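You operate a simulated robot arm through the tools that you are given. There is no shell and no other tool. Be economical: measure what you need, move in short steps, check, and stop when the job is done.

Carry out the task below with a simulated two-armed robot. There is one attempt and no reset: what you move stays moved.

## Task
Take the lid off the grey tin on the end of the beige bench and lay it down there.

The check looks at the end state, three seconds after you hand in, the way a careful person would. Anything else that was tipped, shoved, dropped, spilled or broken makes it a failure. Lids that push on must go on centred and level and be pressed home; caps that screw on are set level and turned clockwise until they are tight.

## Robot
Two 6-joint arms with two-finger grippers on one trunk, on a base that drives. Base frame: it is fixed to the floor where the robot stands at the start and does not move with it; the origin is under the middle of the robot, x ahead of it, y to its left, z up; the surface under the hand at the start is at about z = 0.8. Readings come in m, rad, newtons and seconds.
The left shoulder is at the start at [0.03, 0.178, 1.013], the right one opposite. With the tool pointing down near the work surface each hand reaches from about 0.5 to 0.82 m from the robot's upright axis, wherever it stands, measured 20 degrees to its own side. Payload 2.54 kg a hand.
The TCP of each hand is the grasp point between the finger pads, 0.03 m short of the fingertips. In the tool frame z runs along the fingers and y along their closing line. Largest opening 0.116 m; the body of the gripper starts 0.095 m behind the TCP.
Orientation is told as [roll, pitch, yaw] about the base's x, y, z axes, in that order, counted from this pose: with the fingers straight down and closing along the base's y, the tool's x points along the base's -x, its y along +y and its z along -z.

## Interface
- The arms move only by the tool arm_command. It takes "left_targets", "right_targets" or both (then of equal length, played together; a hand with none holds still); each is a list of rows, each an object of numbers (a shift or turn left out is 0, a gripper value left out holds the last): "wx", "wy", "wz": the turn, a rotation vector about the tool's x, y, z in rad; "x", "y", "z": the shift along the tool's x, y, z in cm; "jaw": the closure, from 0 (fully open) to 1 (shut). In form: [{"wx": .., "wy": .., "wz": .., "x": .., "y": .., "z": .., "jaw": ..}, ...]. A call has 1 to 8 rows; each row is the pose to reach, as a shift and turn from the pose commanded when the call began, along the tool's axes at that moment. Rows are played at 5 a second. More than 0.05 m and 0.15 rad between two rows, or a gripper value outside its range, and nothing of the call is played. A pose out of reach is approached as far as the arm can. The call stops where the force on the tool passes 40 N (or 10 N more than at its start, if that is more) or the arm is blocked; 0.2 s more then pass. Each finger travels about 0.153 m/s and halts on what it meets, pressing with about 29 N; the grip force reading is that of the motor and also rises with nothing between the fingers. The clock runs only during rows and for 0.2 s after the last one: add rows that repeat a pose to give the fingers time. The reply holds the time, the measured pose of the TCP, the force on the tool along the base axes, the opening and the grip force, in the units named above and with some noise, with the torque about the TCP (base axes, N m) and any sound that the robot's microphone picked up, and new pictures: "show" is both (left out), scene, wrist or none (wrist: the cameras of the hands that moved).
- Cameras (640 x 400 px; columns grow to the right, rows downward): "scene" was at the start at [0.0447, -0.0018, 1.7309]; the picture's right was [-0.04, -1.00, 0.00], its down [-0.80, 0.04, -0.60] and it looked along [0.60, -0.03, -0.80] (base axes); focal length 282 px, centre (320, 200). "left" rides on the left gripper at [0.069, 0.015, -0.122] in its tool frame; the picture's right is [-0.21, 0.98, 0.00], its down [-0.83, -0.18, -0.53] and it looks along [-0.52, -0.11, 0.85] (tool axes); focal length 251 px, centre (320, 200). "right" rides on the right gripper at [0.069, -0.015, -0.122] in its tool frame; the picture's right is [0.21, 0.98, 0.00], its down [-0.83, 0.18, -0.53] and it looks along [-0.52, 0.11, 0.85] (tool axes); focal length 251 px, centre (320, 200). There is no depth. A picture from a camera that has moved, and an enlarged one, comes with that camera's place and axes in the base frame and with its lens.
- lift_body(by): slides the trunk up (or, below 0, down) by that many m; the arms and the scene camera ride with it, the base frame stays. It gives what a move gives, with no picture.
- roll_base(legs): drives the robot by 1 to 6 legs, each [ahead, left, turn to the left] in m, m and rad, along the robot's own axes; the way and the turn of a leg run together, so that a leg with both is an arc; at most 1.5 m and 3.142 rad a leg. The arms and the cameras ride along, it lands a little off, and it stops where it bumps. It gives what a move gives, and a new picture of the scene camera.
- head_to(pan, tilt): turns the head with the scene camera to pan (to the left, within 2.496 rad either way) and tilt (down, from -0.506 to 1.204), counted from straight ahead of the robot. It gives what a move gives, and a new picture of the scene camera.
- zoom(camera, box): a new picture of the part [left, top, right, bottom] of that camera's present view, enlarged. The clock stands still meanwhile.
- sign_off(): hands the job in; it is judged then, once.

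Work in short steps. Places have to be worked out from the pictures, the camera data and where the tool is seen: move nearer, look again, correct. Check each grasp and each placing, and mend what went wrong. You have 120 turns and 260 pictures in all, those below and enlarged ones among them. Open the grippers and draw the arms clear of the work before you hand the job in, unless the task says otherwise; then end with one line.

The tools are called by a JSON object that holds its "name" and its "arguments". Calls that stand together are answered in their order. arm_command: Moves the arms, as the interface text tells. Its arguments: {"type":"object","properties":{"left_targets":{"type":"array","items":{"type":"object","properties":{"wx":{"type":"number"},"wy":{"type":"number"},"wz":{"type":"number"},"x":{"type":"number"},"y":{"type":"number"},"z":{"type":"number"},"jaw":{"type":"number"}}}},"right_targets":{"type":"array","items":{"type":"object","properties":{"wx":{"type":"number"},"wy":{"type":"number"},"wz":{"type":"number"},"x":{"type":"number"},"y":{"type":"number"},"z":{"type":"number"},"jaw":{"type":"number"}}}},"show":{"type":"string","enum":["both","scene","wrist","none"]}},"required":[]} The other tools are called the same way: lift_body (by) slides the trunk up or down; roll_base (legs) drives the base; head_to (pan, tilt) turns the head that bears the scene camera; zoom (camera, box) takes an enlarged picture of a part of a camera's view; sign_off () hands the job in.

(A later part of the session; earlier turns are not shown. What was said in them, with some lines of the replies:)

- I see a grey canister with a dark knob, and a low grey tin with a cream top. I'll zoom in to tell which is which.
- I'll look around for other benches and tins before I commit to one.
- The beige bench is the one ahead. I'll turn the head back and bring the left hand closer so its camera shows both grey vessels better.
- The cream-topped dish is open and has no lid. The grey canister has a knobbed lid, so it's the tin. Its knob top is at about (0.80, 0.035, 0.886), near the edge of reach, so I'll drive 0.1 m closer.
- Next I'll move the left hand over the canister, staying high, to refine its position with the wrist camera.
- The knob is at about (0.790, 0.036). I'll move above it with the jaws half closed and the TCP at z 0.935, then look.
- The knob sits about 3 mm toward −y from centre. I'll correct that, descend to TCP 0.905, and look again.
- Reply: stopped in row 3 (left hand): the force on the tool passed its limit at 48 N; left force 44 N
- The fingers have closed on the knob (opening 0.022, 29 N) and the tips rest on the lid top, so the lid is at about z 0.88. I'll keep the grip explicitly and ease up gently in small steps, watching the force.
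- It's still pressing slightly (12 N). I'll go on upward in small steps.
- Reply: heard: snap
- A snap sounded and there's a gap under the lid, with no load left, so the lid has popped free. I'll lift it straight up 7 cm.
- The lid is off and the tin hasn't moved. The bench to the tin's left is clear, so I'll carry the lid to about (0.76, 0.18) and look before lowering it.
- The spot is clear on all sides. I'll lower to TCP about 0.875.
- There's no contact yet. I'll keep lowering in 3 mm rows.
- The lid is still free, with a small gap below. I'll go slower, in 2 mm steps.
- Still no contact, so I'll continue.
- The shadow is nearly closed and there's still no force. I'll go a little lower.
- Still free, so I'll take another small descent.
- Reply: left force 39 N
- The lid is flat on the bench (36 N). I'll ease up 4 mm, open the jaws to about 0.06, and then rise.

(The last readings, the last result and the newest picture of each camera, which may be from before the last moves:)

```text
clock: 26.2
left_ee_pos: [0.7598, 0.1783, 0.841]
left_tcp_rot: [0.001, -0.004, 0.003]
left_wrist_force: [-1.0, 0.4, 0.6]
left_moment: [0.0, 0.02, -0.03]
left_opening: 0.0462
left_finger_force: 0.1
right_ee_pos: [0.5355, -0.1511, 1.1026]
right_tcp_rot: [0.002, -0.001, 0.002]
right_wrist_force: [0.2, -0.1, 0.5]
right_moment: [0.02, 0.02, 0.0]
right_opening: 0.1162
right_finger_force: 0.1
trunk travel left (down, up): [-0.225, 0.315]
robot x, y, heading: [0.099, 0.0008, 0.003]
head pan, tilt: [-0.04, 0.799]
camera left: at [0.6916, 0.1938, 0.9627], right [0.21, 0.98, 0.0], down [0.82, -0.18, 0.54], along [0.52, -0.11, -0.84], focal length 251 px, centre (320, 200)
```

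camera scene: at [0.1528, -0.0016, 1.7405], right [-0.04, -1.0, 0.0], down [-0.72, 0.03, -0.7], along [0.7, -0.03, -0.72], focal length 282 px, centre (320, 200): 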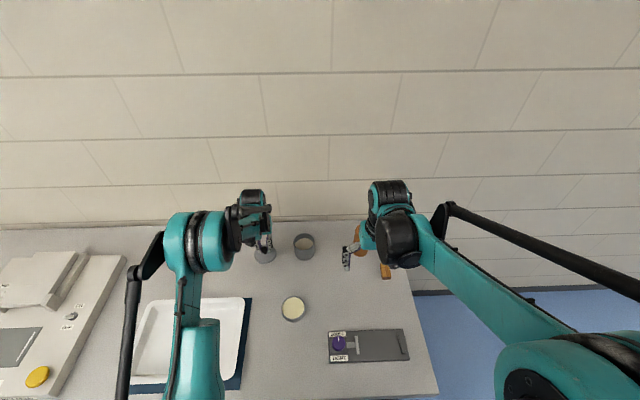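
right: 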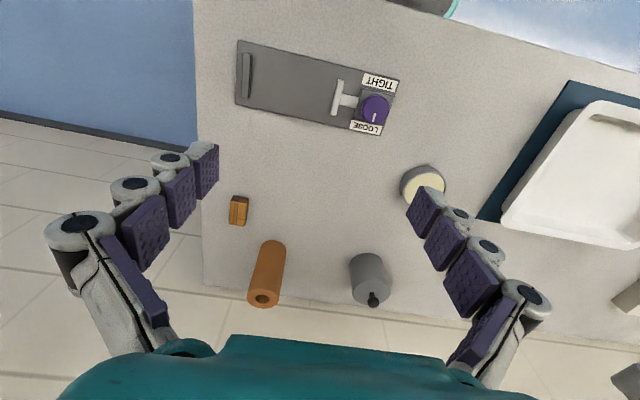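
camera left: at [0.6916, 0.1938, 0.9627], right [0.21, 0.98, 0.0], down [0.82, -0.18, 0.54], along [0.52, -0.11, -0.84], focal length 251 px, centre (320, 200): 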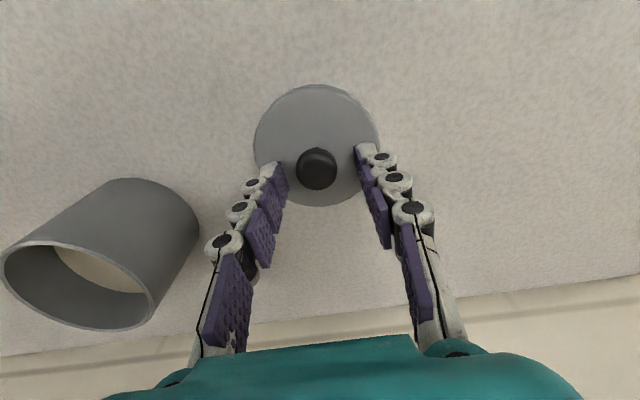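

The lid is released with both fingers clear of the knob. I'll retreat straight up and then back, opening the jaws.

{"name": "arm_command", "arguments": {"left_targets": [{"z": -2, "jaw": 0.6}, {"z": -6, "jaw": 0.6}, {"z": -10.5, "jaw": 0.3}, {"z": -15, "jaw": 0}, {"z": -20, "jaw": 0}, {"z": -22, "x": 4, "jaw": 0}, {"z": -22, "x": 8, "jaw": 0}, {"z": -22, "x": 12, "jaw": 0}]}}

{"name": "zoom", "arguments": {"camera": "scene", "box": [220, 195, 440, 375]}}

```text
clock: 28.1
left_ee_pos: [0.6383, 0.1749, 1.0608]
left_tcp_rot: [-0.001, -0.005, 0.001]
left_wrist_force: [-0.8, 0.6, 0.2]
left_moment: [-0.02, -0.01, -0.01]
left_opening: 0.1161
left_finger_force: 0.1
right_ee_pos: [0.5337, -0.1517, 1.1028]
right_tcp_rot: [-0.001, -0.002, 0.001]
right_wrist_force: [-0.2, -0.8, 0.2]
right_moment: [-0.01, 0.0, -0.01]
right_opening: 0.1155
right_finger_force: 0.0
trunk travel left (down, up): [-0.225, 0.315]
robot x, y, heading: [0.1022, 0.0024, 0.001]
head pan, tilt: [-0.04, 0.799]
camera scene: at [0.1504, -0.0017, 1.7405], right [-0.04, -1.0, 0.0], down [-0.72, 0.03, -0.7], along [0.7, -0.03, -0.72], focal length 282 px, centre (320, 200)
camera left: at [0.5696, 0.1893, 1.1818], right [0.21, 0.98, 0.0], down [0.82, -0.18, 0.54], along [0.53, -0.11, -0.84], focal length 251 px, centre (320, 200)
```

scene: 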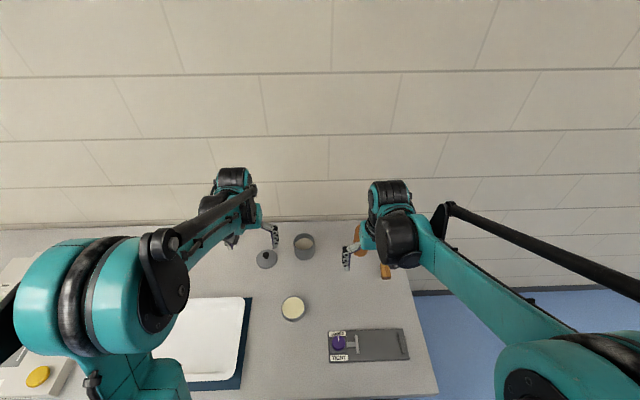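
left: 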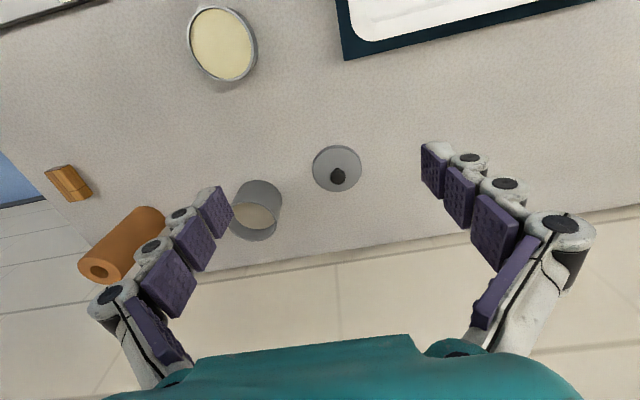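

```text
2.22 times, centred on (330, 285) of scene
camera zoom: at [0.1504, -0.0017, 1.7405], right [-0.04, -1.0, 0.0], down [-0.72, 0.03, -0.7], along [0.7, -0.03, -0.72], focal length 626 px, centre (298, 11)
```

zoom: 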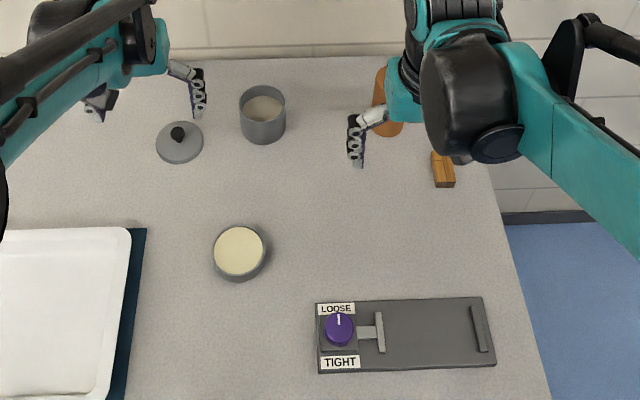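

The lid lies flat on the bench next to the open tin, nothing else has moved, and both hands are open and clear, so I'm handing in.

{"name": "sign_off", "arguments": {}}

```text
The job is handed in.
```

The lid is off the grey tin and lying flat, knob up, on the beige bench beside it; nothing else on the bench was moved.
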